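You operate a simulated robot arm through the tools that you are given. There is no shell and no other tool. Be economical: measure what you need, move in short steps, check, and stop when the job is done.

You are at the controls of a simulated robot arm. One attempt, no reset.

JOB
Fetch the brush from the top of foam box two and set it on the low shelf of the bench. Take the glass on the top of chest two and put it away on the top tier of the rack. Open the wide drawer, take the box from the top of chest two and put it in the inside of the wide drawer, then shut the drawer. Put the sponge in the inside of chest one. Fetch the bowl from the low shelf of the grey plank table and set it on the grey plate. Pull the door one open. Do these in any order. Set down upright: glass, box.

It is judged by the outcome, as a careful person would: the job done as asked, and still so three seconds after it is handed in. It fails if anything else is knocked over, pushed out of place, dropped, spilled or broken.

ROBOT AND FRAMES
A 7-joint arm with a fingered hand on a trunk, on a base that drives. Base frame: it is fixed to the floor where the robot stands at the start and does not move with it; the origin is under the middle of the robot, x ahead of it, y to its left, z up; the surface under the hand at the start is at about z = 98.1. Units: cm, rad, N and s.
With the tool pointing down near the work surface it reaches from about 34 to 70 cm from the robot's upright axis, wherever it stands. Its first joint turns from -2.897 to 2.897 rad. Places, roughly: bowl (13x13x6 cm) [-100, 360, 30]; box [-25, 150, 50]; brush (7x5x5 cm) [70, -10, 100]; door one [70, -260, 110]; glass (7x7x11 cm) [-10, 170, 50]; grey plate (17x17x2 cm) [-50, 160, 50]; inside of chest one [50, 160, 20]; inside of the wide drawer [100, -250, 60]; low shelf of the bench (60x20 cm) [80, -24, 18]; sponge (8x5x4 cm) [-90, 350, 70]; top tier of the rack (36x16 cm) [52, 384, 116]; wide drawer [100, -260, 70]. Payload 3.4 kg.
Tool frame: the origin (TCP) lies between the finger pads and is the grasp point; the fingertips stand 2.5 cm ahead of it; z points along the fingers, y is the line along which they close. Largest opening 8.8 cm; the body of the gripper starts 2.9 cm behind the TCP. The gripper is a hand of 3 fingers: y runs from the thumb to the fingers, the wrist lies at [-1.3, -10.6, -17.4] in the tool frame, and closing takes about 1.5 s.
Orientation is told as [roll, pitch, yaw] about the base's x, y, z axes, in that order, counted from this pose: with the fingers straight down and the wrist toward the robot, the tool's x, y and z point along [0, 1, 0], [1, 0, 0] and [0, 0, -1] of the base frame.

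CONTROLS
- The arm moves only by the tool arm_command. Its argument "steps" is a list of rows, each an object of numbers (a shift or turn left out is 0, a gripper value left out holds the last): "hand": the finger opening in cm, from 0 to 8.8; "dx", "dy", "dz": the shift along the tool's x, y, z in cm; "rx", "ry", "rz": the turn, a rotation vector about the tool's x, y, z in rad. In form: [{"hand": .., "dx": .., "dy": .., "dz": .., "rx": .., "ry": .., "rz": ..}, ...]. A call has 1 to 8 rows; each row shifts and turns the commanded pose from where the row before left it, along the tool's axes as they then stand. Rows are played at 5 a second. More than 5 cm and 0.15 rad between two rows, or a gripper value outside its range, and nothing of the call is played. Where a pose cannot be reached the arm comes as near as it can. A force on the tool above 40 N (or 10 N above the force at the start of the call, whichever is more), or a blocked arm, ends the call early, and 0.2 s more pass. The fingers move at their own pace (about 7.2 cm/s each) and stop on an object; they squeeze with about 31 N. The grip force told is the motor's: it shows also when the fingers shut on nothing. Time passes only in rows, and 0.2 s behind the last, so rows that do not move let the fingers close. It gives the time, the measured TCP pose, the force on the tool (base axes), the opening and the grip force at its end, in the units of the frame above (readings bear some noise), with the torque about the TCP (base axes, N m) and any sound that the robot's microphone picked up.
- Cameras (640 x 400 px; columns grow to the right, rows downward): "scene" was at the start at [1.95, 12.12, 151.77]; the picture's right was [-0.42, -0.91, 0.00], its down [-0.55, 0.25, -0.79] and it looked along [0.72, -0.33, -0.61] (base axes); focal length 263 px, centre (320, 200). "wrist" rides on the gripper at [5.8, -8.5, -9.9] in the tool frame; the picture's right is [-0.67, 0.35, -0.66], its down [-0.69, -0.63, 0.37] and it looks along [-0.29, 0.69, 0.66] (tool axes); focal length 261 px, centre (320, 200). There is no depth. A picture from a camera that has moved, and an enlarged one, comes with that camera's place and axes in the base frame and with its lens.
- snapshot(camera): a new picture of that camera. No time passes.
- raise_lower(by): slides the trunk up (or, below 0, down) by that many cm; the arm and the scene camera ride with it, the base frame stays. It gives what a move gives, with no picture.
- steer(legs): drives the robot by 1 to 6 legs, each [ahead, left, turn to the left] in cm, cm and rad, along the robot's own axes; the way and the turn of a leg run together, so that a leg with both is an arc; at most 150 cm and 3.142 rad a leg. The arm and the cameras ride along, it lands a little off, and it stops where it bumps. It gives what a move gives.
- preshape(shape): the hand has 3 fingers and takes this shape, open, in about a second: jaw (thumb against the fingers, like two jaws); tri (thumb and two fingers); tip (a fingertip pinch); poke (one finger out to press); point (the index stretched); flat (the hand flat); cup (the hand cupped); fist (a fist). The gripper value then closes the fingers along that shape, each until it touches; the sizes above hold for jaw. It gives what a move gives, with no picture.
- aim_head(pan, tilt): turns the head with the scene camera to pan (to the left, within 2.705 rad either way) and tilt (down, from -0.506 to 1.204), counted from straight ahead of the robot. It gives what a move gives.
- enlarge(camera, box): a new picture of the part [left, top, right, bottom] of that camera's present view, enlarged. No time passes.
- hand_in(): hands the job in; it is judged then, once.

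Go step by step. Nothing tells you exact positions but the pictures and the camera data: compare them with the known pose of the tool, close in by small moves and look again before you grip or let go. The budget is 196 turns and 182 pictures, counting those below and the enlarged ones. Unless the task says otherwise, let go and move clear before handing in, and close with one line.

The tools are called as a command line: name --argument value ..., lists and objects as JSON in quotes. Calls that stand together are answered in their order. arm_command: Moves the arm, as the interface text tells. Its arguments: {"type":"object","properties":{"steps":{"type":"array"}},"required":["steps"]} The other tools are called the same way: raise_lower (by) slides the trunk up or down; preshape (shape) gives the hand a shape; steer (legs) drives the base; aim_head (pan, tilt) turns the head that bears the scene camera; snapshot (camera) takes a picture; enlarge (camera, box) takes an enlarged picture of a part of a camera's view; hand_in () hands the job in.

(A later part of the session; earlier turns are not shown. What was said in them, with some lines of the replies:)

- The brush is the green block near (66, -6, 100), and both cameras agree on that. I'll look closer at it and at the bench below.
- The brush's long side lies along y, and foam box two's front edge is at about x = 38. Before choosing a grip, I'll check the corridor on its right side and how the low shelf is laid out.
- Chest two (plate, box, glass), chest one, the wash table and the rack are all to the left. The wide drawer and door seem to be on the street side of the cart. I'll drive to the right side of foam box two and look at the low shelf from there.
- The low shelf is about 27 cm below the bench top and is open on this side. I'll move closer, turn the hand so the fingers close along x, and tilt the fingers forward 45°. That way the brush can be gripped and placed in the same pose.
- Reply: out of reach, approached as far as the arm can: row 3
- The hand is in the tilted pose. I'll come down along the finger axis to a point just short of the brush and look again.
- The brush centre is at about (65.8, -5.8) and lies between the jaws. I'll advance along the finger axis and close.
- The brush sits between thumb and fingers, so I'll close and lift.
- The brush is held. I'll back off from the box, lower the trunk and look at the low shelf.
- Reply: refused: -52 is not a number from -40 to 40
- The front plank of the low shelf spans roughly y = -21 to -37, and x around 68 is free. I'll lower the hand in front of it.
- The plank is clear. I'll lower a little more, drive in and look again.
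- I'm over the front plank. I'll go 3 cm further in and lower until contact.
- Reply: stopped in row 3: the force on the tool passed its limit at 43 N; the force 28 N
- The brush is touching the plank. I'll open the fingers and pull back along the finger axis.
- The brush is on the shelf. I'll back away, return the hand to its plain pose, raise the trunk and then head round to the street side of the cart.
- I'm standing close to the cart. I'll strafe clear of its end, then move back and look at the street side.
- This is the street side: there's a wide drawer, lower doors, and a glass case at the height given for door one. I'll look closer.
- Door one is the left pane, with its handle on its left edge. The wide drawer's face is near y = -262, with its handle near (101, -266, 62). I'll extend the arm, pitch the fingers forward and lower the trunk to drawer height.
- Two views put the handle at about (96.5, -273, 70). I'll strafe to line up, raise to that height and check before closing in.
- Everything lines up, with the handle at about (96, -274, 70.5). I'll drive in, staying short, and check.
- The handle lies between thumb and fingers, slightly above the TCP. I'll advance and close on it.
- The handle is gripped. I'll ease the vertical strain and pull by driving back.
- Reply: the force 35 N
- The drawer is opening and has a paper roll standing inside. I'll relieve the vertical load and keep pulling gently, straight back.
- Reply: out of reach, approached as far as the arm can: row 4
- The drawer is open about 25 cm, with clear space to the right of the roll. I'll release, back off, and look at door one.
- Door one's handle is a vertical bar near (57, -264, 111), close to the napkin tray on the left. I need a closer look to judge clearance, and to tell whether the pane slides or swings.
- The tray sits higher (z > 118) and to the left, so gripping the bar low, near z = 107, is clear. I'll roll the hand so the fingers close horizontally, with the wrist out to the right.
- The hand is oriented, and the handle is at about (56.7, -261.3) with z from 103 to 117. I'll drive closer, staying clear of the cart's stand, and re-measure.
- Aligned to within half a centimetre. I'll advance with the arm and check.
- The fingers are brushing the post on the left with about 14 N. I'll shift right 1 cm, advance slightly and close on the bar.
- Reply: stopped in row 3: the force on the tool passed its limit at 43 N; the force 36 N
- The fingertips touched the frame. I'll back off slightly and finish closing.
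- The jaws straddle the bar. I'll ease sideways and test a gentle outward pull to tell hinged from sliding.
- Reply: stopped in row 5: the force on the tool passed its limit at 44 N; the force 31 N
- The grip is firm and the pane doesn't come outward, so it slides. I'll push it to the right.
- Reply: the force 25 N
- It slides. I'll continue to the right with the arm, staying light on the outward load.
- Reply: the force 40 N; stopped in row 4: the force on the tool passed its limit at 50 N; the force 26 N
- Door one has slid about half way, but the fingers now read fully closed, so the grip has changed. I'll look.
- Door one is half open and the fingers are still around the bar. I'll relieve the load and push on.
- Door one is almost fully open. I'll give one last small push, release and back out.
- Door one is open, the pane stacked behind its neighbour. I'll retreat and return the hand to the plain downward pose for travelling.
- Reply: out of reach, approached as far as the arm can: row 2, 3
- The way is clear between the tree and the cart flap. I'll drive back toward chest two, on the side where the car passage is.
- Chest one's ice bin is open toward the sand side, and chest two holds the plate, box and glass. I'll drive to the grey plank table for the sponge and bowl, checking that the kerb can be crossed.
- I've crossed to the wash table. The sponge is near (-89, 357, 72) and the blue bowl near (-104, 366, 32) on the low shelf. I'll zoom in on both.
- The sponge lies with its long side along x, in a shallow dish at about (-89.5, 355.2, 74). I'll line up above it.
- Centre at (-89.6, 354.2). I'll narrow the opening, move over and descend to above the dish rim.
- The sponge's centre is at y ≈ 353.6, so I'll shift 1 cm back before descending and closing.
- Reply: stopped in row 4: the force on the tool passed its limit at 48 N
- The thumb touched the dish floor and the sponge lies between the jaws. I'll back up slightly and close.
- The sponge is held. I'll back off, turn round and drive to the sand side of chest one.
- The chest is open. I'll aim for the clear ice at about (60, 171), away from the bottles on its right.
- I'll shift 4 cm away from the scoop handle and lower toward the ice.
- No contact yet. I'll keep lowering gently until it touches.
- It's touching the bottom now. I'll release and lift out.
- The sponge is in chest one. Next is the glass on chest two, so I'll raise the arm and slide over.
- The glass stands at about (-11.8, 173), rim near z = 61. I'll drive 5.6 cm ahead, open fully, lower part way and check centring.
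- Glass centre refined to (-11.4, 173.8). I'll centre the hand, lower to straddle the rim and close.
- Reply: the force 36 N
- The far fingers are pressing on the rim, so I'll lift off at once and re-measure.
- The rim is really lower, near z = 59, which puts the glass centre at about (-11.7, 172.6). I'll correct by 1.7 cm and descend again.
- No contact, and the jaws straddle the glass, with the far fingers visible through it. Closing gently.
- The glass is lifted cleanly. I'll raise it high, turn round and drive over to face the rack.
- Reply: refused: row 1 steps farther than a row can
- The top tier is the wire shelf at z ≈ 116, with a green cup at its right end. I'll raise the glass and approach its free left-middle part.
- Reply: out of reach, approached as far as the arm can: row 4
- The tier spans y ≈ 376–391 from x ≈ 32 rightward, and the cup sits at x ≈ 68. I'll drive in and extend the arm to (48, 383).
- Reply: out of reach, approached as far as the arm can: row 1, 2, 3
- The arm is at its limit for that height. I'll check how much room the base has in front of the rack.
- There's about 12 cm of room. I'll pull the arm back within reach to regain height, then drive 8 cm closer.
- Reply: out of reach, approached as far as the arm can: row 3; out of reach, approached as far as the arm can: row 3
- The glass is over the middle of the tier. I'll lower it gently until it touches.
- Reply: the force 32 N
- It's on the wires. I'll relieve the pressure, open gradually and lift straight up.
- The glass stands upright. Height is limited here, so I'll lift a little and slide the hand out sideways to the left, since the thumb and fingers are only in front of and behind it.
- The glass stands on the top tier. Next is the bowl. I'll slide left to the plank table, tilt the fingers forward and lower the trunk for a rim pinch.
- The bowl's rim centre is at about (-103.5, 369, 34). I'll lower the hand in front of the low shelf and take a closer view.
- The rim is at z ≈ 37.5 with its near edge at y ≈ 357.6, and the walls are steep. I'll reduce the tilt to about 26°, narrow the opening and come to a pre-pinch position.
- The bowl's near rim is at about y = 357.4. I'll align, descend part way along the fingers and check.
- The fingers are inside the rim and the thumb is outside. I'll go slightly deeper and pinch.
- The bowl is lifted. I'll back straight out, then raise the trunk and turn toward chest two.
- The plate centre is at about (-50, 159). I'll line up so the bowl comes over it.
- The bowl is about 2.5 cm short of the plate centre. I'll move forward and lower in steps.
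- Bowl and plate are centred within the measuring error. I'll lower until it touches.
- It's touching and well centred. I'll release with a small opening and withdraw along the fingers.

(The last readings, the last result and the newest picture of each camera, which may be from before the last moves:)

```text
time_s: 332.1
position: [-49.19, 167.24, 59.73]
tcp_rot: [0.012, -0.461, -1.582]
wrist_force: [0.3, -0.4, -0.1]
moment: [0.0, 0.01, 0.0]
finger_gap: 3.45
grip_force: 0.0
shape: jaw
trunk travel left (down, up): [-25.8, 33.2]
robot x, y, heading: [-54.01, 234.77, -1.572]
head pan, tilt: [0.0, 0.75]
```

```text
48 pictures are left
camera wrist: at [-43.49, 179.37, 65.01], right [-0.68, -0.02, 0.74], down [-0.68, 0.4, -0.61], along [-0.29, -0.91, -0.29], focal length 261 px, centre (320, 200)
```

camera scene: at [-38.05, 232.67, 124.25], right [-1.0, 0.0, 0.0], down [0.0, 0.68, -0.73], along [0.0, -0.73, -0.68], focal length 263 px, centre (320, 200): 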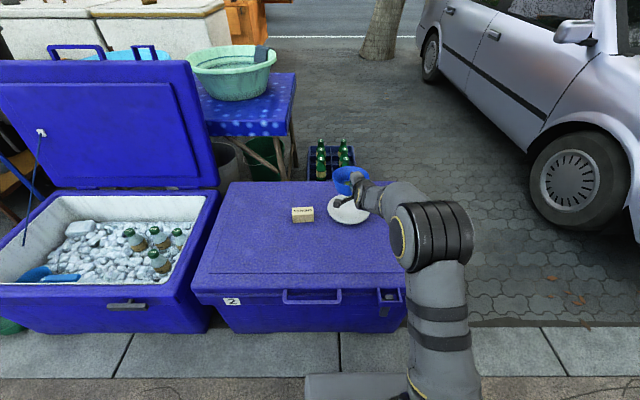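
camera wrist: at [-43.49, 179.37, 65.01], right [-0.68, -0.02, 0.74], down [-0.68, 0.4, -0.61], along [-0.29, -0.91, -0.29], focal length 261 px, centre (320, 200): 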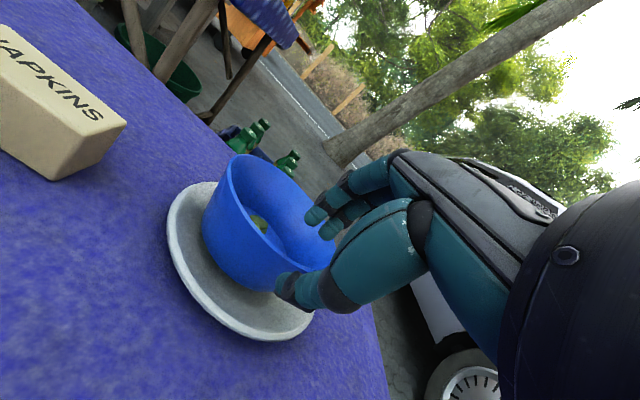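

The bowl sits on the plate. Next is the box (about 8 × 4.4 × 4.3 cm, centre near (-31.5, 161.5)). I'll lift clear, straighten the hand and move over to it.

arm_command --steps '[{"dz": -4}, {"dz": -4}, {"dz": -2, "rx": 0.15}, {"dz": -1, "rx": 0.15}, {"rx": 0.15, "hand": 7.5}]'

steer --legs '[[0, 17.7, 0], [3, 0, 0]]'

arm_command --steps '[{"dy": 3}, {"dy": 3}]'

snapshot --camera "wrist"

enlarge --camera "scene" --box '[290, 140, 450, 260]'

```text
time_s: 333.4
position: [-49.29, 172.01, 69.71]
tcp_rot: [0.01, -0.012, -1.576]
wrist_force: [1.1, 0.2, 0.0]
moment: [0.0, -0.03, 0.02]
finger_gap: 7.49
grip_force: 0.1
shape: jaw
trunk travel left (down, up): [-25.8, 33.2]
robot x, y, heading: [-53.82, 235.23, -1.573]
head pan, tilt: [0.0, 0.75]
```

```text
time_s: 335.3
position: [-31.65, 168.99, 69.68]
tcp_rot: [0.011, -0.014, -1.579]
wrist_force: [0.7, -0.3, -0.6]
moment: [0.0, -0.02, 0.0]
finger_gap: 7.48
grip_force: 0.1
shape: jaw
trunk travel left (down, up): [-25.8, 33.2]
robot x, y, heading: [-36.51, 232.4, -1.575]
head pan, tilt: [0.0, 0.75]
```

```text
time_s: 335.9
position: [-31.48, 163.07, 69.75]
tcp_rot: [0.01, -0.012, -1.578]
wrist_force: [1.5, -0.3, 0.1]
moment: [-0.01, 0.0, 0.0]
finger_gap: 7.48
grip_force: 0.0
shape: jaw
trunk travel left (down, up): [-25.8, 33.2]
robot x, y, heading: [-36.22, 232.18, -1.575]
head pan, tilt: [0.0, 0.75]
```

```text
47 pictures are left
camera wrist: at [-25.97, 171.62, 79.75], right [-0.68, -0.34, 0.65], down [-0.68, 0.63, -0.38], along [-0.28, -0.7, -0.66], focal length 261 px, centre (320, 200)
```

wrist: 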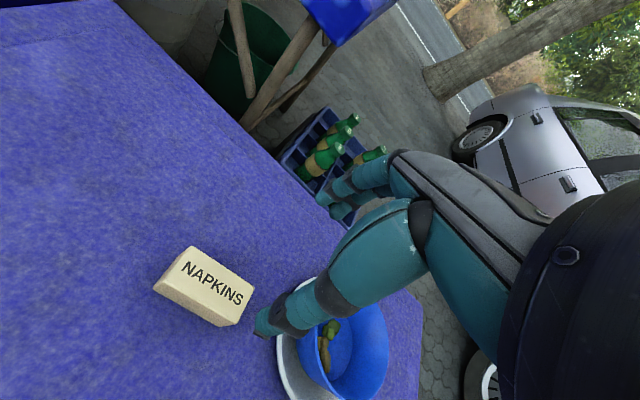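

```text
3.33 times, centred on (370, 200) of scene
camera zoom: at [-20.33, 229.6, 124.25], right [-1.0, 0.0, 0.0], down [0.0, 0.68, -0.73], along [0.0, -0.73, -0.68], focal length 876 px, centre (153, 200)
```

zoom: 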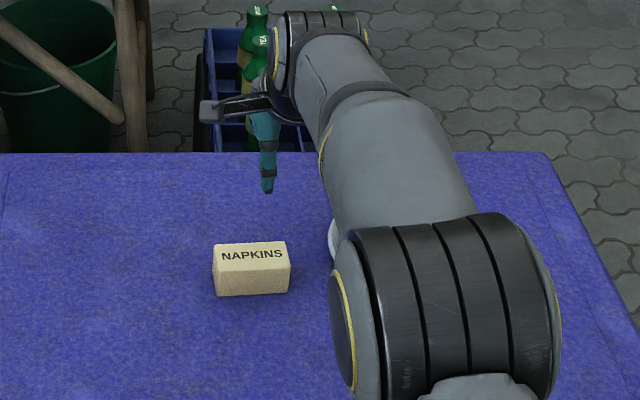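

Box centre at (-31.3, 162.0). I'll align and go down part way, then verify.

arm_command --steps '[{"dy": 1}, {"dz": 4}, {"dz": 4}, {"dz": 3}]'

snapshot --camera "wrist"

```text
time_s: 336.9
position: [-31.49, 161.82, 58.87]
tcp_rot: [0.011, -0.012, -1.579]
wrist_force: [0.6, -0.3, 0.4]
moment: [0.02, -0.01, 0.0]
finger_gap: 7.49
grip_force: 0.1
shape: jaw
trunk travel left (down, up): [-25.8, 33.2]
robot x, y, heading: [-36.22, 232.2, -1.574]
head pan, tilt: [0.0, 0.75]
```

```text
45 pictures are left
camera wrist: at [-25.91, 170.5, 68.82], right [-0.68, -0.34, 0.65], down [-0.68, 0.63, -0.38], along [-0.28, -0.7, -0.66], focal length 261 px, centre (320, 200)
```

wrist: 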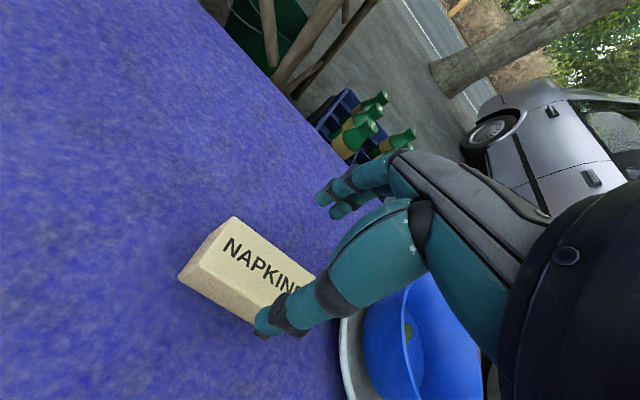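

arm_command --steps '[{"dy": -0.4}, {"dz": 3}, {"dz": 2.5}, {"dz": 1.5}, {"hand": 2.5}, {}, {}, {}]'

arm_command --steps '[{}, {}, {"dz": -1}, {"dz": -2}, {"dz": -4}, {"dz": -4}]'

snapshot --camera "wrist"

```text
time_s: 338.7
position: [-31.41, 162.12, 51.76]
tcp_rot: [0.011, -0.013, -1.578]
wrist_force: [-0.3, 0.3, -0.4]
moment: [0.0, 0.01, -0.02]
finger_gap: 3.66
grip_force: 31.0
shape: jaw
trunk travel left (down, up): [-25.8, 33.2]
robot x, y, heading: [-36.34, 231.92, -1.574]
head pan, tilt: [0.0, 0.75]
```

```text
time_s: 340.1
position: [-31.68, 162.25, 62.91]
tcp_rot: [0.011, -0.009, -1.578]
wrist_force: [0.1, -0.2, 0.8]
moment: [0.0, -0.02, -0.01]
finger_gap: 3.63
grip_force: 30.4
shape: jaw
trunk travel left (down, up): [-25.8, 33.2]
robot x, y, heading: [-36.67, 232.05, -1.574]
head pan, tilt: [0.0, 0.75]
```

```text
44 pictures are left
camera wrist: at [-25.99, 170.99, 72.82], right [-0.68, -0.34, 0.65], down [-0.68, 0.63, -0.38], along [-0.28, -0.7, -0.66], focal length 261 px, centre (320, 200)
```

wrist: 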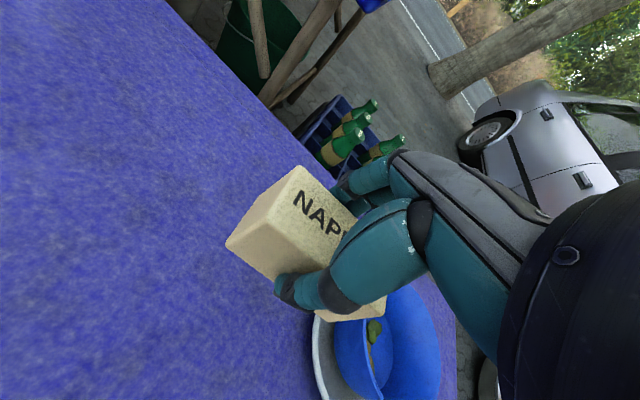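

The box is held. I'll raise it and drive back the same way to the street side of the cart.

raise_lower --by 33

steer --legs '[[-15, 0, 0], [0, -82, 0], [150, 0, 0.003], [150, 0, 0], [60, 58, 0]]'

```text
time_s: 343.3
position: [-31.65, 162.4, 95.78]
tcp_rot: [0.01, -0.013, -1.578]
wrist_force: [0.5, 0.3, -0.4]
moment: [0.02, 0.03, -0.05]
finger_gap: 3.64
grip_force: 31.1
shape: jaw
trunk travel left (down, up): [-58.8, 0.2]
robot x, y, heading: [-36.27, 232.11, -1.576]
head pan, tilt: [0.0, 0.75]
```

```text
time_s: 366.8
position: [-59.61, -183.78, 95.83]
tcp_rot: [0.011, -0.01, -1.585]
wrist_force: [-0.9, 0.4, -0.6]
moment: [0.0, 0.0, -0.05]
finger_gap: 3.63
grip_force: 31.1
shape: jaw
trunk travel left (down, up): [-58.8, 0.2]
robot x, y, heading: [-64.15, -114.09, -1.585]
head pan, tilt: [0.0, 0.75]
```

steer --legs '[[150, 0, 0.008], [115, 0, 0.006], [0, 148, 0]]'

steer --legs '[[0, 17, 0], [0, 0, 1.571], [0, 0, 1.571]]'

aim_head --pan 0 --tilt 0.7

snapshot --camera "scene"

```text
time_s: 386.7
position: [89.32, -448.96, 95.82]
tcp_rot: [0.012, -0.012, -1.569]
wrist_force: [-0.5, -0.3, -0.2]
moment: [-0.01, -0.02, 0.02]
finger_gap: 3.63
grip_force: 30.6
shape: jaw
trunk travel left (down, up): [-58.8, 0.2]
robot x, y, heading: [84.6, -379.17, -1.563]
head pan, tilt: [0.0, 0.75]
```

```text
time_s: 395.8
position: [95.82, -309.68, 95.95]
tcp_rot: [0.01, -0.013, 1.573]
wrist_force: [0.1, -0.3, -0.3]
moment: [0.04, -0.01, 0.01]
finger_gap: 3.55
grip_force: 30.9
shape: jaw
trunk travel left (down, up): [-58.8, 0.2]
robot x, y, heading: [100.9, -379.68, 1.573]
head pan, tilt: [0.0, 0.75]
```

```text
time_s: 396.5
position: [95.92, -309.65, 95.81]
tcp_rot: [0.011, -0.011, 1.574]
wrist_force: [0.4, 0.0, -1.5]
moment: [-0.02, -0.04, 0.0]
finger_gap: 3.53
grip_force: 31.1
shape: jaw
trunk travel left (down, up): [-58.8, 0.2]
robot x, y, heading: [101.19, -379.2, 1.579]
head pan, tilt: [0.0, 0.7]
```

```text
43 pictures are left
camera scene: at [85.41, -376.89, 157.67], right [1.0, 0.01, 0.0], down [0.0, -0.64, -0.76], along [0.0, 0.76, -0.64], focal length 263 px, centre (320, 200)
```

scene: 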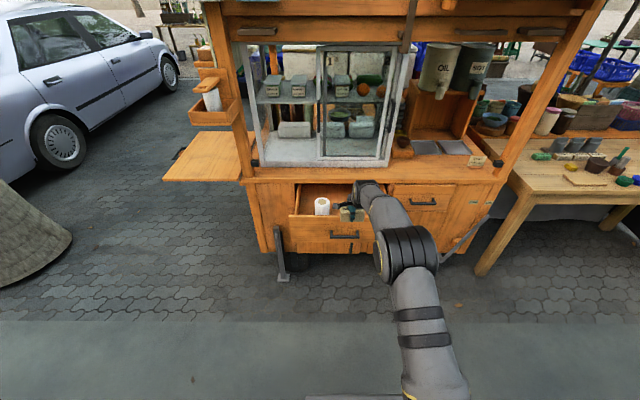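

The drawer is still open, with space right of the roll. I'll line up at x ≈ 108 and look from closer.

steer --legs '[[0, -12, 0], [24, 0, 0]]'

snapshot --camera "wrist"

enlarge --camera "scene" --box '[240, 150, 460, 290]'

```text
time_s: 399.1
position: [107.86, -285.54, 95.78]
tcp_rot: [0.01, -0.009, 1.573]
wrist_force: [0.0, -0.1, -0.4]
moment: [0.0, 0.01, 0.0]
finger_gap: 3.54
grip_force: 30.5
shape: jaw
trunk travel left (down, up): [-58.8, 0.2]
robot x, y, heading: [113.13, -354.91, 1.575]
head pan, tilt: [0.0, 0.7]
```

```text
42 pictures are left
camera wrist: at [102.02, -294.06, 105.78], right [0.68, 0.34, 0.65], down [0.68, -0.62, -0.38], along [0.28, 0.7, -0.66], focal length 261 px, centre (320, 200)
```

wrist: 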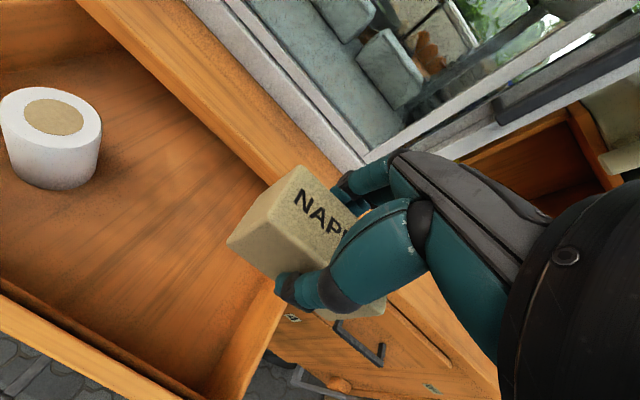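

```text
2.86 times, centred on (350, 220) of scene
camera zoom: at [97.3, -352.73, 157.67], right [1.0, 0.01, 0.0], down [0.0, -0.64, -0.76], along [0.0, 0.76, -0.64], focal length 751 px, centre (234, 143)
```

zoom: 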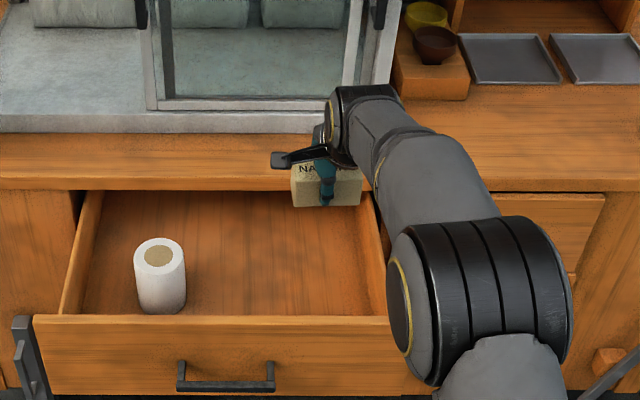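

The drawer interior is x 76–117, y -293 to -274 in front of the counter edge, with its floor near z = 65.5. I'll aim for (103, -283.5), keep clear of the roll and descend in stages.

steer --legs '[[2.2, 5, 0]]'

raise_lower --by -12

snapshot --camera "wrist"

enlarge --camera "scene" --box '[240, 150, 460, 290]'

```text
time_s: 400.0
position: [102.79, -283.35, 95.78]
tcp_rot: [0.01, -0.01, 1.575]
wrist_force: [-0.5, -0.3, -0.7]
moment: [0.04, 0.03, 0.0]
finger_gap: 3.54
grip_force: 30.7
shape: jaw
trunk travel left (down, up): [-58.8, 0.2]
robot x, y, heading: [108.02, -353.1, 1.578]
head pan, tilt: [0.0, 0.7]
```

```text
time_s: 401.5
position: [102.76, -283.33, 83.77]
tcp_rot: [0.011, -0.013, 1.574]
wrist_force: [1.1, -1.0, -0.1]
moment: [0.0, -0.03, 0.0]
finger_gap: 3.57
grip_force: 31.2
shape: jaw
trunk travel left (down, up): [-46.8, 12.2]
robot x, y, heading: [108.19, -353.2, 1.582]
head pan, tilt: [0.0, 0.7]
```

```text
40 pictures are left
camera wrist: at [97.0, -291.94, 93.82], right [0.68, 0.34, 0.65], down [0.68, -0.62, -0.38], along [0.28, 0.7, -0.66], focal length 261 px, centre (320, 200)
```

wrist: 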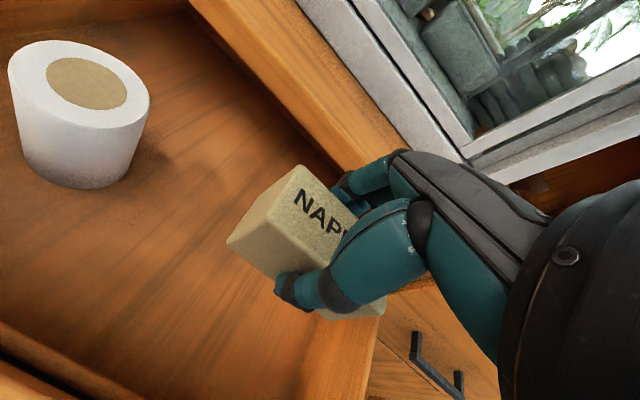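

```text
2.86 times, centred on (350, 220) of scene
camera zoom: at [92.28, -350.65, 145.67], right [1.0, 0.01, 0.0], down [0.0, -0.64, -0.76], along [0.0, 0.76, -0.64], focal length 751 px, centre (234, 143)
```

zoom: 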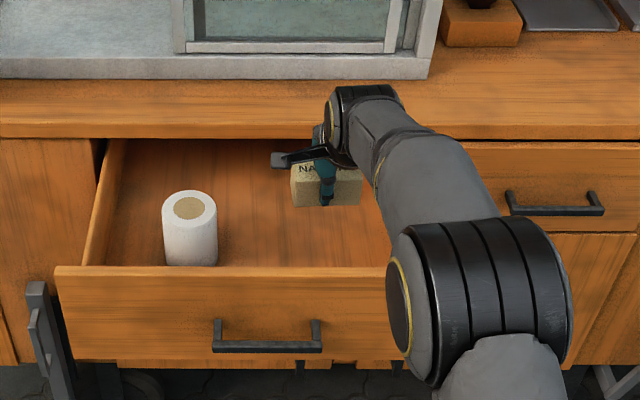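

The box is centred between the roll and the right wall. I'll continue down.

arm_command --steps '[{"dz": 3}, {"dz": 3}, {"dz": 2}]'

snapshot --camera "wrist"

enlarge --camera "scene" --box '[240, 150, 460, 290]'

```text
time_s: 402.3
position: [102.53, -283.35, 75.79]
tcp_rot: [0.01, -0.012, 1.574]
wrist_force: [-0.2, 0.7, -0.9]
moment: [0.04, 0.0, -0.01]
finger_gap: 3.56
grip_force: 30.9
shape: jaw
trunk travel left (down, up): [-46.8, 12.2]
robot x, y, heading: [108.37, -352.83, 1.571]
head pan, tilt: [0.0, 0.7]
```

```text
38 pictures are left
camera wrist: at [96.86, -291.86, 85.8], right [0.68, 0.34, 0.65], down [0.68, -0.62, -0.38], along [0.28, 0.7, -0.66], focal length 261 px, centre (320, 200)
```

wrist: 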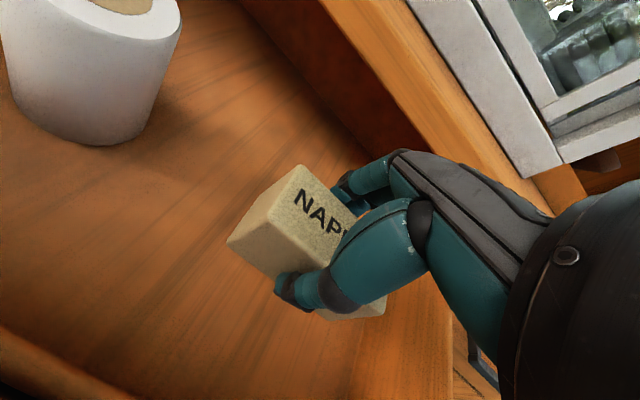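

```text
2.86 times, centred on (350, 220) of scene
camera zoom: at [92.28, -350.63, 145.67], right [1.0, 0.01, 0.0], down [0.0, -0.64, -0.76], along [0.0, 0.76, -0.64], focal length 751 px, centre (234, 143)
```

zoom: 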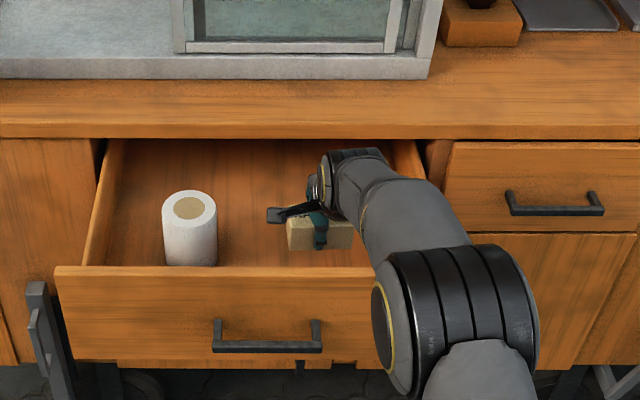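

arm_command --steps '[{"dz": 1.5}, {"dz": 1.2}, {"dz": 1}, {"dz": 0.8}, {"dz": 0.8}, {"dz": 0.7}]'

snapshot --camera "wrist"

```text
time_s: 403.7
position: [102.54, -283.32, 69.87]
tcp_rot: [0.012, -0.012, 1.573]
wrist_force: [0.7, -0.2, -0.5]
moment: [0.02, 0.02, 0.03]
finger_gap: 3.53
grip_force: 31.1
shape: jaw
trunk travel left (down, up): [-46.8, 12.2]
robot x, y, heading: [108.06, -353.18, 1.577]
head pan, tilt: [0.0, 0.7]
```

```text
36 pictures are left
camera wrist: at [96.85, -291.79, 79.77], right [0.68, 0.34, 0.65], down [0.68, -0.62, -0.38], along [0.28, 0.7, -0.66], focal length 261 px, centre (320, 200)
```

wrist: 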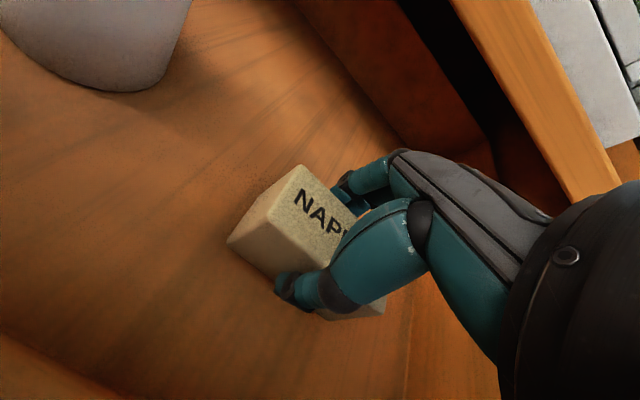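

No contact yet. I'll shift 1 cm inward to keep the wrist camera clear of the front panel and keep lowering.

arm_command --steps '[{"dy": 1}, {"dz": 0.8}, {"dz": 0.8}, {"dz": 0.7}, {"dz": 0.6}, {"dz": 0.6}]'

snapshot --camera "wrist"

enlarge --camera "scene" --box '[240, 150, 460, 290]'

```text
time_s: 405.1
position: [102.64, -281.64, 67.65]
tcp_rot: [0.016, -0.036, 1.571]
wrist_force: [0.8, 1.6, 21.5]
moment: [-1.03, 0.04, -0.4]
finger_gap: 3.73
grip_force: 31.4
shape: jaw
trunk travel left (down, up): [-46.8, 12.2]
robot x, y, heading: [108.08, -352.98, 1.579]
head pan, tilt: [0.0, 0.7]
stopped in row 6: the force on the tool passed its limit at 47 N (the readings are from after the stop); the commanded pose is now the measured one
```

```text
35 pictures are left
camera wrist: at [96.82, -290.38, 77.46], right [0.68, 0.33, 0.66], down [0.68, -0.62, -0.4], along [0.27, 0.72, -0.64], focal length 261 px, centre (320, 200)
```

wrist: 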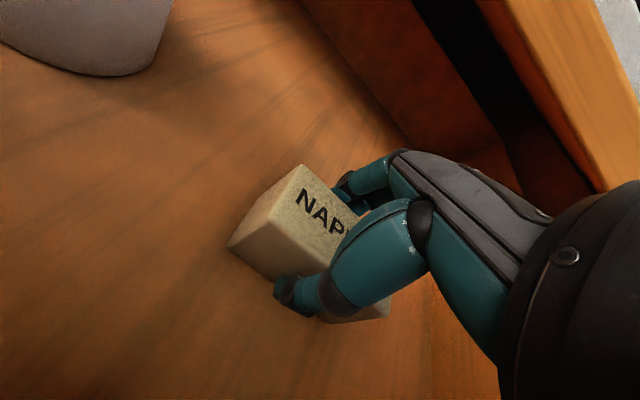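

```text
2.86 times, centred on (350, 220) of scene
camera zoom: at [92.31, -350.82, 145.68], right [1.0, 0.01, 0.0], down [0.0, -0.64, -0.77], along [0.0, 0.77, -0.64], focal length 751 px, centre (234, 143)
```

zoom: 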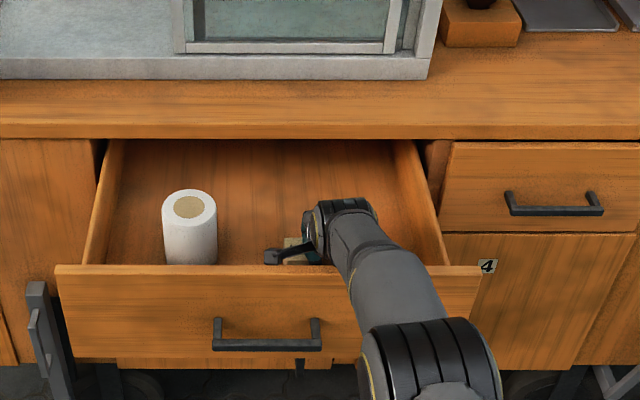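

There's contact at about the expected floor height. I'll ease up slightly and check the residual force before letting go.

arm_command --steps '[{"dz": -0.3, "rx": 0.022}, {}]'

enlarge --camera "wrist" --box '[200, 140, 440, 360]'

```text
time_s: 405.7
position: [102.62, -281.81, 67.52]
tcp_rot: [0.014, -0.005, 1.572]
wrist_force: [-0.8, 0.4, 19.4]
moment: [0.14, -0.01, 0.01]
finger_gap: 3.73
grip_force: 30.8
shape: jaw
trunk travel left (down, up): [-46.8, 12.2]
robot x, y, heading: [107.99, -353.1, 1.579]
head pan, tilt: [0.0, 0.7]
```

```text
1.82 times, centred on (320, 250) of wrist
camera zoom: at [96.82, -290.37, 77.7], right [0.68, 0.35, 0.65], down [0.68, -0.63, -0.38], along [0.27, 0.7, -0.66], focal length 474 px, centre (320, 109)
```

zoom: 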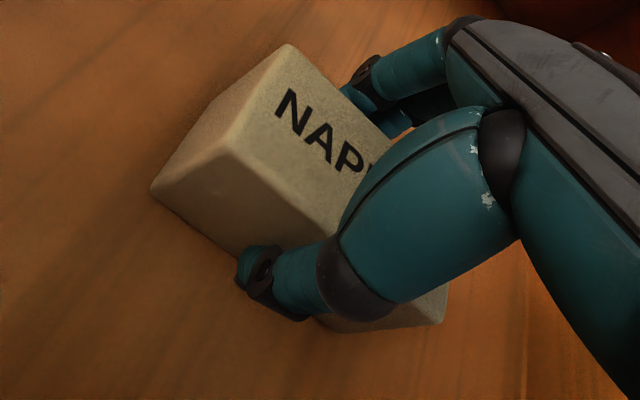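

The box rests on the drawer floor. I'll let go and lift straight out.

arm_command --steps '[{"dz": -0.3}, {"hand": 4.4}, {"hand": 5.5}, {"hand": 6}, {}, {"dz": -2}, {"dz": -3}, {"dz": -4}]'

raise_lower --by 12

steer --legs '[[-25, 0, 0]]'

snapshot --camera "scene"

```text
time_s: 407.5
position: [102.65, -281.8, 76.77]
tcp_rot: [0.013, -0.003, 1.572]
wrist_force: [-0.3, 0.9, -0.8]
moment: [0.01, 0.03, 0.01]
finger_gap: 5.97
grip_force: 0.1
shape: jaw
trunk travel left (down, up): [-46.8, 12.2]
robot x, y, heading: [107.56, -353.27, 1.579]
head pan, tilt: [0.0, 0.7]
```

```text
time_s: 409.0
position: [102.68, -281.75, 88.91]
tcp_rot: [0.014, -0.003, 1.573]
wrist_force: [0.8, 0.4, 0.4]
moment: [0.0, -0.02, 0.02]
finger_gap: 5.98
grip_force: 0.0
shape: jaw
trunk travel left (down, up): [-58.8, 0.2]
robot x, y, heading: [107.94, -353.17, 1.577]
head pan, tilt: [0.0, 0.7]
```

```text
time_s: 410.8
position: [102.84, -307.08, 88.85]
tcp_rot: [0.015, -0.004, 1.572]
wrist_force: [0.7, 0.2, 0.7]
moment: [-0.02, -0.01, 0.0]
finger_gap: 5.96
grip_force: 0.1
shape: jaw
trunk travel left (down, up): [-58.8, 0.2]
robot x, y, heading: [108.04, -377.91, 1.579]
head pan, tilt: [0.0, 0.7]
```

```text
32 pictures are left
camera scene: at [92.41, -375.97, 157.67], right [1.0, 0.01, 0.0], down [0.0, -0.64, -0.77], along [0.0, 0.77, -0.64], focal length 263 px, centre (320, 200)
```

scene: 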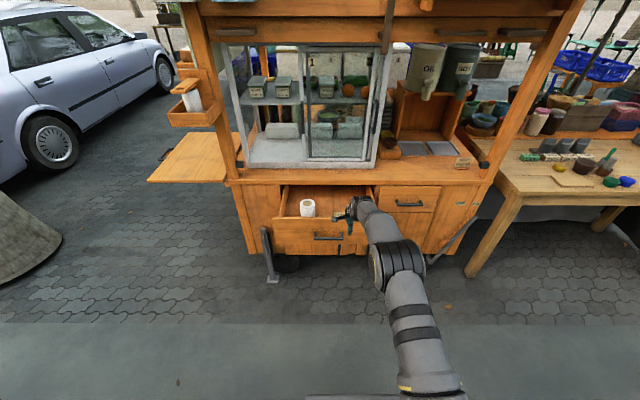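

The box is in the drawer. Now I'll shut it: fingers forward and closed, pushing the front panel just to the right of the handle.

steer --legs '[[-6, -4.5, -0.005]]'

arm_command --steps '[{"rx": -0.15, "hand": 0}, {"rx": -0.15}, {"rx": -0.15}, {"rx": -0.15}, {"rx": -0.15}, {"rx": -0.15}, {"rx": -0.15}, {"rx": -0.15}]'

arm_command --steps '[{"rx": -0.15}, {"rx": -0.15}]'

raise_lower --by -19.5

snapshot --camera "wrist"

enlarge --camera "scene" --box '[240, 130, 460, 290]'

```text
time_s: 411.9
position: [107.84, -313.15, 88.93]
tcp_rot: [0.015, -0.005, 1.567]
wrist_force: [0.4, -0.5, 1.0]
moment: [0.0, 0.01, -0.01]
finger_gap: 6.0
grip_force: 0.1
shape: jaw
trunk travel left (down, up): [-58.8, 0.2]
robot x, y, heading: [112.66, -384.2, 1.572]
head pan, tilt: [0.0, 0.7]
```

```text
time_s: 413.7
position: [107.87, -313.14, 88.79]
tcp_rot: [0.038, -1.204, 1.532]
wrist_force: [-0.8, 0.0, 0.4]
moment: [0.0, 0.0, -0.03]
finger_gap: 0.0
grip_force: 31.5
shape: jaw
trunk travel left (down, up): [-58.8, 0.2]
robot x, y, heading: [112.49, -384.21, 1.571]
head pan, tilt: [0.0, 0.7]
```

```text
time_s: 414.3
position: [107.82, -313.14, 88.8]
tcp_rot: [0.204, -1.502, 1.363]
wrist_force: [-0.3, -0.3, -0.5]
moment: [0.0, -0.01, 0.01]
finger_gap: 0.0
grip_force: 31.6
shape: jaw
trunk travel left (down, up): [-58.8, 0.2]
robot x, y, heading: [112.5, -384.48, 1.573]
head pan, tilt: [0.0, 0.7]
```

```text
time_s: 416.4
position: [107.67, -313.03, 69.44]
tcp_rot: [0.195, -1.501, 1.372]
wrist_force: [-0.4, 0.1, -0.7]
moment: [0.0, -0.02, 0.02]
finger_gap: 0.01
grip_force: 31.6
shape: jaw
trunk travel left (down, up): [-39.3, 19.7]
robot x, y, heading: [112.65, -384.35, 1.572]
head pan, tilt: [0.0, 0.7]
```

```text
31 pictures are left
camera wrist: at [101.68, -323.48, 61.7], right [0.67, -0.63, 0.38], down [0.68, 0.32, -0.66], along [0.3, 0.7, 0.64], focal length 261 px, centre (320, 200)
```

wrist: 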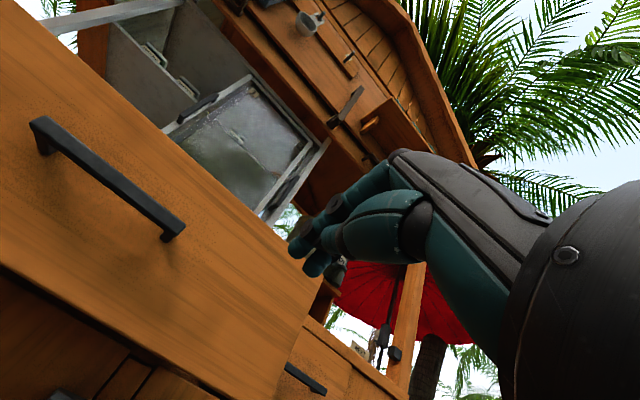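

```text
2.50 times, centred on (350, 210) of scene
camera zoom: at [96.93, -381.84, 138.17], right [1.0, 0.0, 0.0], down [0.0, -0.64, -0.76], along [0.0, 0.76, -0.64], focal length 657 px, centre (245, 175)
```

zoom: 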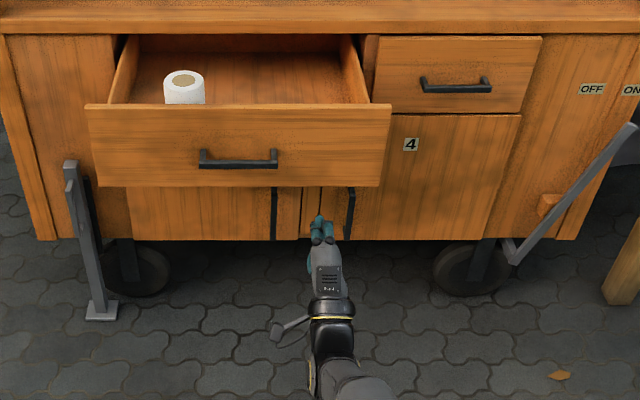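

The closed fingers face the panel right of the handle. I'll push in short drive legs, then finish with the arm under force watch.

steer --legs '[[12, 0, 0], [5, 0, 0], [5, 0, 0], [5, 0, 0], [4, 0, 0]]'

snapshot --camera "wrist"

enlarge --camera "scene" --box '[220, 150, 460, 320]'

```text
time_s: 419.7
position: [107.68, -282.19, 69.24]
tcp_rot: [0.197, -1.5, 1.372]
wrist_force: [0.0, -0.3, -0.5]
moment: [0.01, 0.01, 0.02]
finger_gap: 0.04
grip_force: 31.6
shape: jaw
trunk travel left (down, up): [-39.3, 19.7]
robot x, y, heading: [112.74, -353.08, 1.569]
head pan, tilt: [0.0, 0.7]
```

```text
29 pictures are left
camera wrist: at [101.64, -292.59, 61.7], right [0.67, -0.63, 0.38], down [0.68, 0.32, -0.66], along [0.3, 0.71, 0.64], focal length 261 px, centre (320, 200)
```

wrist: 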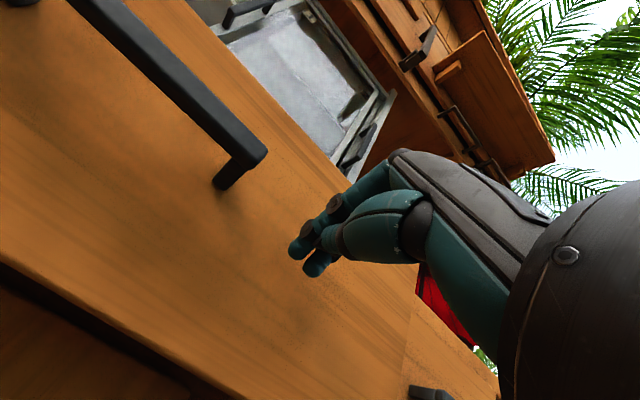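

```text
2.35 times, centred on (340, 235) of scene
camera zoom: at [96.92, -350.96, 138.17], right [1.0, 0.0, 0.0], down [0.0, -0.64, -0.77], along [0.0, 0.77, -0.64], focal length 619 px, centre (273, 118)
```

zoom: 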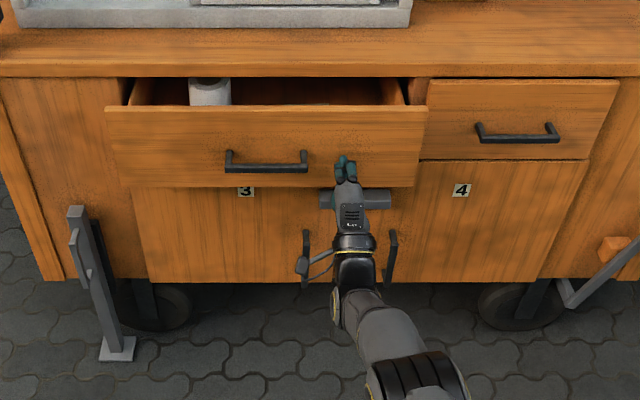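

About 10 cm remain, so I'll finish with the arm.

arm_command --steps '[{"dz": 1.5}, {"dz": 1.5}, {"dz": 1.5}, {"dz": 1.5}, {"dz": 1.5}]'

arm_command --steps '[{"dz": 1}, {"dz": 1}, {"dz": 0.8}, {"dz": 0.8}, {"dz": 0.8}, {"dz": 0.8}]'

enlarge --camera "scene" --box '[220, 150, 460, 320]'

```text
time_s: 420.9
position: [108.15, -281.22, 70.27]
tcp_rot: [0.196, -1.5, 1.372]
wrist_force: [0.3, -0.4, 0.4]
moment: [0.02, 0.02, 0.02]
finger_gap: 0.0
grip_force: 31.0
shape: jaw
out of reach, approached as far as the arm can: row 1, 2, 3, 4, 5
trunk travel left (down, up): [-39.3, 19.7]
robot x, y, heading: [112.65, -353.14, 1.572]
head pan, tilt: [0.0, 0.7]
```

```text
time_s: 422.3
position: [108.12, -281.0, 70.6]
tcp_rot: [0.197, -1.502, 1.372]
wrist_force: [0.4, -0.4, 0.1]
moment: [0.05, -0.06, 0.0]
finger_gap: 0.01
grip_force: 30.6
shape: jaw
out of reach, approached as far as the arm can: row 1, 2, 3, 4, 5, 6
trunk travel left (down, up): [-39.3, 19.7]
robot x, y, heading: [112.81, -353.18, 1.573]
head pan, tilt: [0.0, 0.7]
```

```text
2.35 times, centred on (340, 235) of scene
camera zoom: at [96.92, -350.95, 138.17], right [1.0, 0.0, 0.0], down [0.0, -0.64, -0.76], along [0.0, 0.76, -0.64], focal length 619 px, centre (273, 118)
```

zoom: 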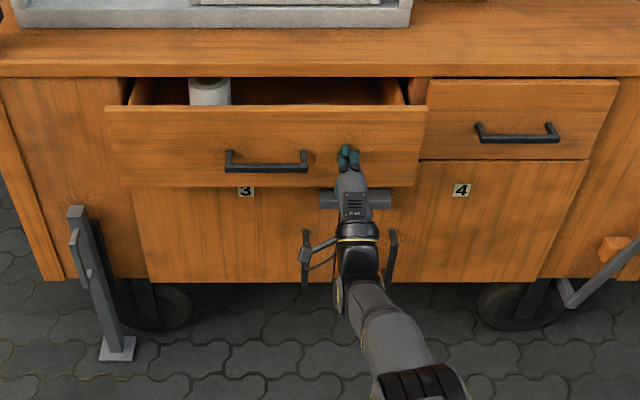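

The arm is at full reach, so I'll push the rest with short drive legs.

steer --legs '[[3, 0, 0], [2, 0, 0], [1.5, 0, 0]]'

enlarge --camera "scene" --box '[220, 150, 460, 320]'

```text
time_s: 423.9
position: [108.1, -274.53, 70.42]
tcp_rot: [0.196, -1.502, 1.37]
wrist_force: [-0.2, -0.1, -0.1]
moment: [-0.01, 0.03, -0.02]
finger_gap: 0.0
grip_force: 31.0
shape: jaw
trunk travel left (down, up): [-39.3, 19.7]
robot x, y, heading: [112.76, -347.33, 1.571]
head pan, tilt: [0.0, 0.7]
```

```text
2.35 times, centred on (340, 235) of scene
camera zoom: at [96.91, -344.44, 138.17], right [1.0, 0.0, 0.0], down [0.0, -0.64, -0.77], along [0.0, 0.77, -0.64], focal length 619 px, centre (273, 118)
```

zoom: 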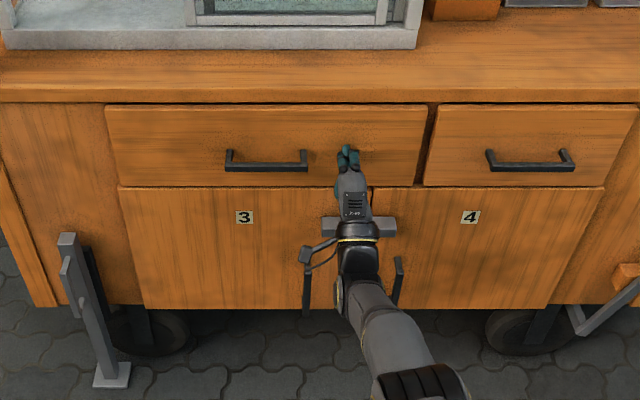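

Nearly shut. I'll push a little more until I feel the stop.

steer --legs '[[0.8, 0, 0]]'

steer --legs '[[0.6, 0, 0]]'

enlarge --camera "wrist" --box '[0, 0, 640, 400]'

```text
time_s: 424.7
position: [108.13, -274.22, 70.67]
tcp_rot: [0.251, -1.508, 1.316]
wrist_force: [0.0, -14.8, 3.5]
moment: [0.06, 0.0, 0.01]
finger_gap: 0.04
grip_force: 30.7
shape: jaw
trunk travel left (down, up): [-39.3, 19.7]
robot x, y, heading: [112.26, -346.16, 1.573]
head pan, tilt: [0.0, 0.7]
stopped in leg 1: the force on the tool passed its limit at 46 N (the readings are from after the stop); the commanded pose is now the measured one
```

```text
time_s: 425.5
position: [108.06, -274.2, 70.51]
tcp_rot: [0.288, -1.513, 1.282]
wrist_force: [0.7, -21.1, 5.0]
moment: [0.06, 0.0, 0.01]
finger_gap: 0.0
grip_force: 30.6
shape: jaw
trunk travel left (down, up): [-39.3, 19.7]
robot x, y, heading: [112.59, -346.2, 1.571]
head pan, tilt: [0.0, 0.7]
stopped in leg 1: the force on the tool passed its limit at 54 N (the readings are from after the stop); the commanded pose is now the measured one
```

```text
1.00 times, centred on (320, 200) of wrist (not enlarged: the box is as wide or as high as the picture)
camera zoom: at [102.09, -284.48, 62.83], right [0.67, -0.64, 0.37], down [0.68, 0.33, -0.66], along [0.3, 0.7, 0.65], focal length 261 px, centre (320, 200)
```

zoom: 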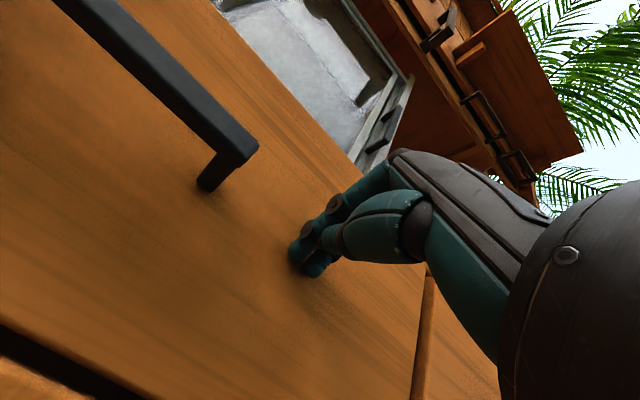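

The drawer has reached its stop. I'll back away and check it and door one.

steer --legs '[[-35, 0, 0]]'

snapshot --camera "scene"

enlarge --camera "scene" --box '[220, 100, 460, 270]'

```text
time_s: 427.8
position: [108.15, -308.93, 70.4]
tcp_rot: [0.252, -1.511, 1.318]
wrist_force: [-0.3, -0.6, 0.4]
moment: [-0.01, 0.02, -0.02]
finger_gap: 0.0
grip_force: 31.1
shape: jaw
trunk travel left (down, up): [-39.3, 19.7]
robot x, y, heading: [112.94, -380.87, 1.568]
head pan, tilt: [0.0, 0.7]
```

```text
24 pictures are left
camera scene: at [96.95, -378.65, 138.17], right [1.0, 0.0, 0.0], down [0.0, -0.64, -0.76], along [0.0, 0.76, -0.64], focal length 263 px, centre (320, 200)
```

scene: 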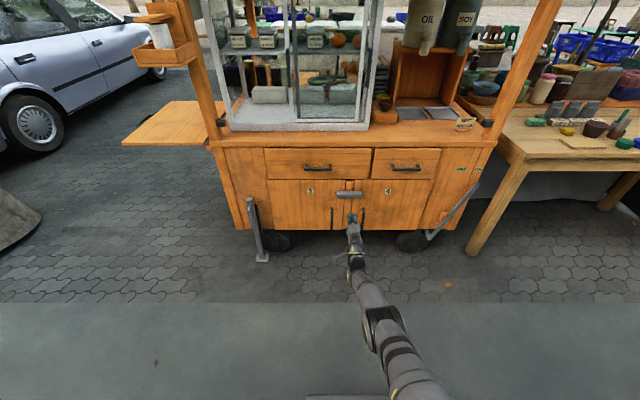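

```text
2.35 times, centred on (340, 185) of scene
camera zoom: at [96.95, -378.65, 138.17], right [1.0, 0.0, 0.0], down [0.0, -0.64, -0.76], along [0.0, 0.76, -0.64], focal length 619 px, centre (273, 235)
```

zoom: 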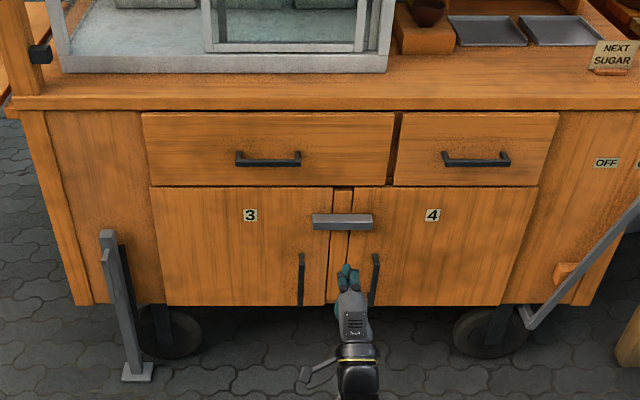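

The drawer is shut flush and door one stands open. The brush, glass, sponge, bowl and box were each placed earlier, and the hand is empty and clear, so I'm handing in.

hand_in

```text
The job is handed in.
```

All six jobs are done and handed in; I saw every item in place except the sponge, which sank out of sight in chest one's ice, and the box, which is shut in the wide drawer.
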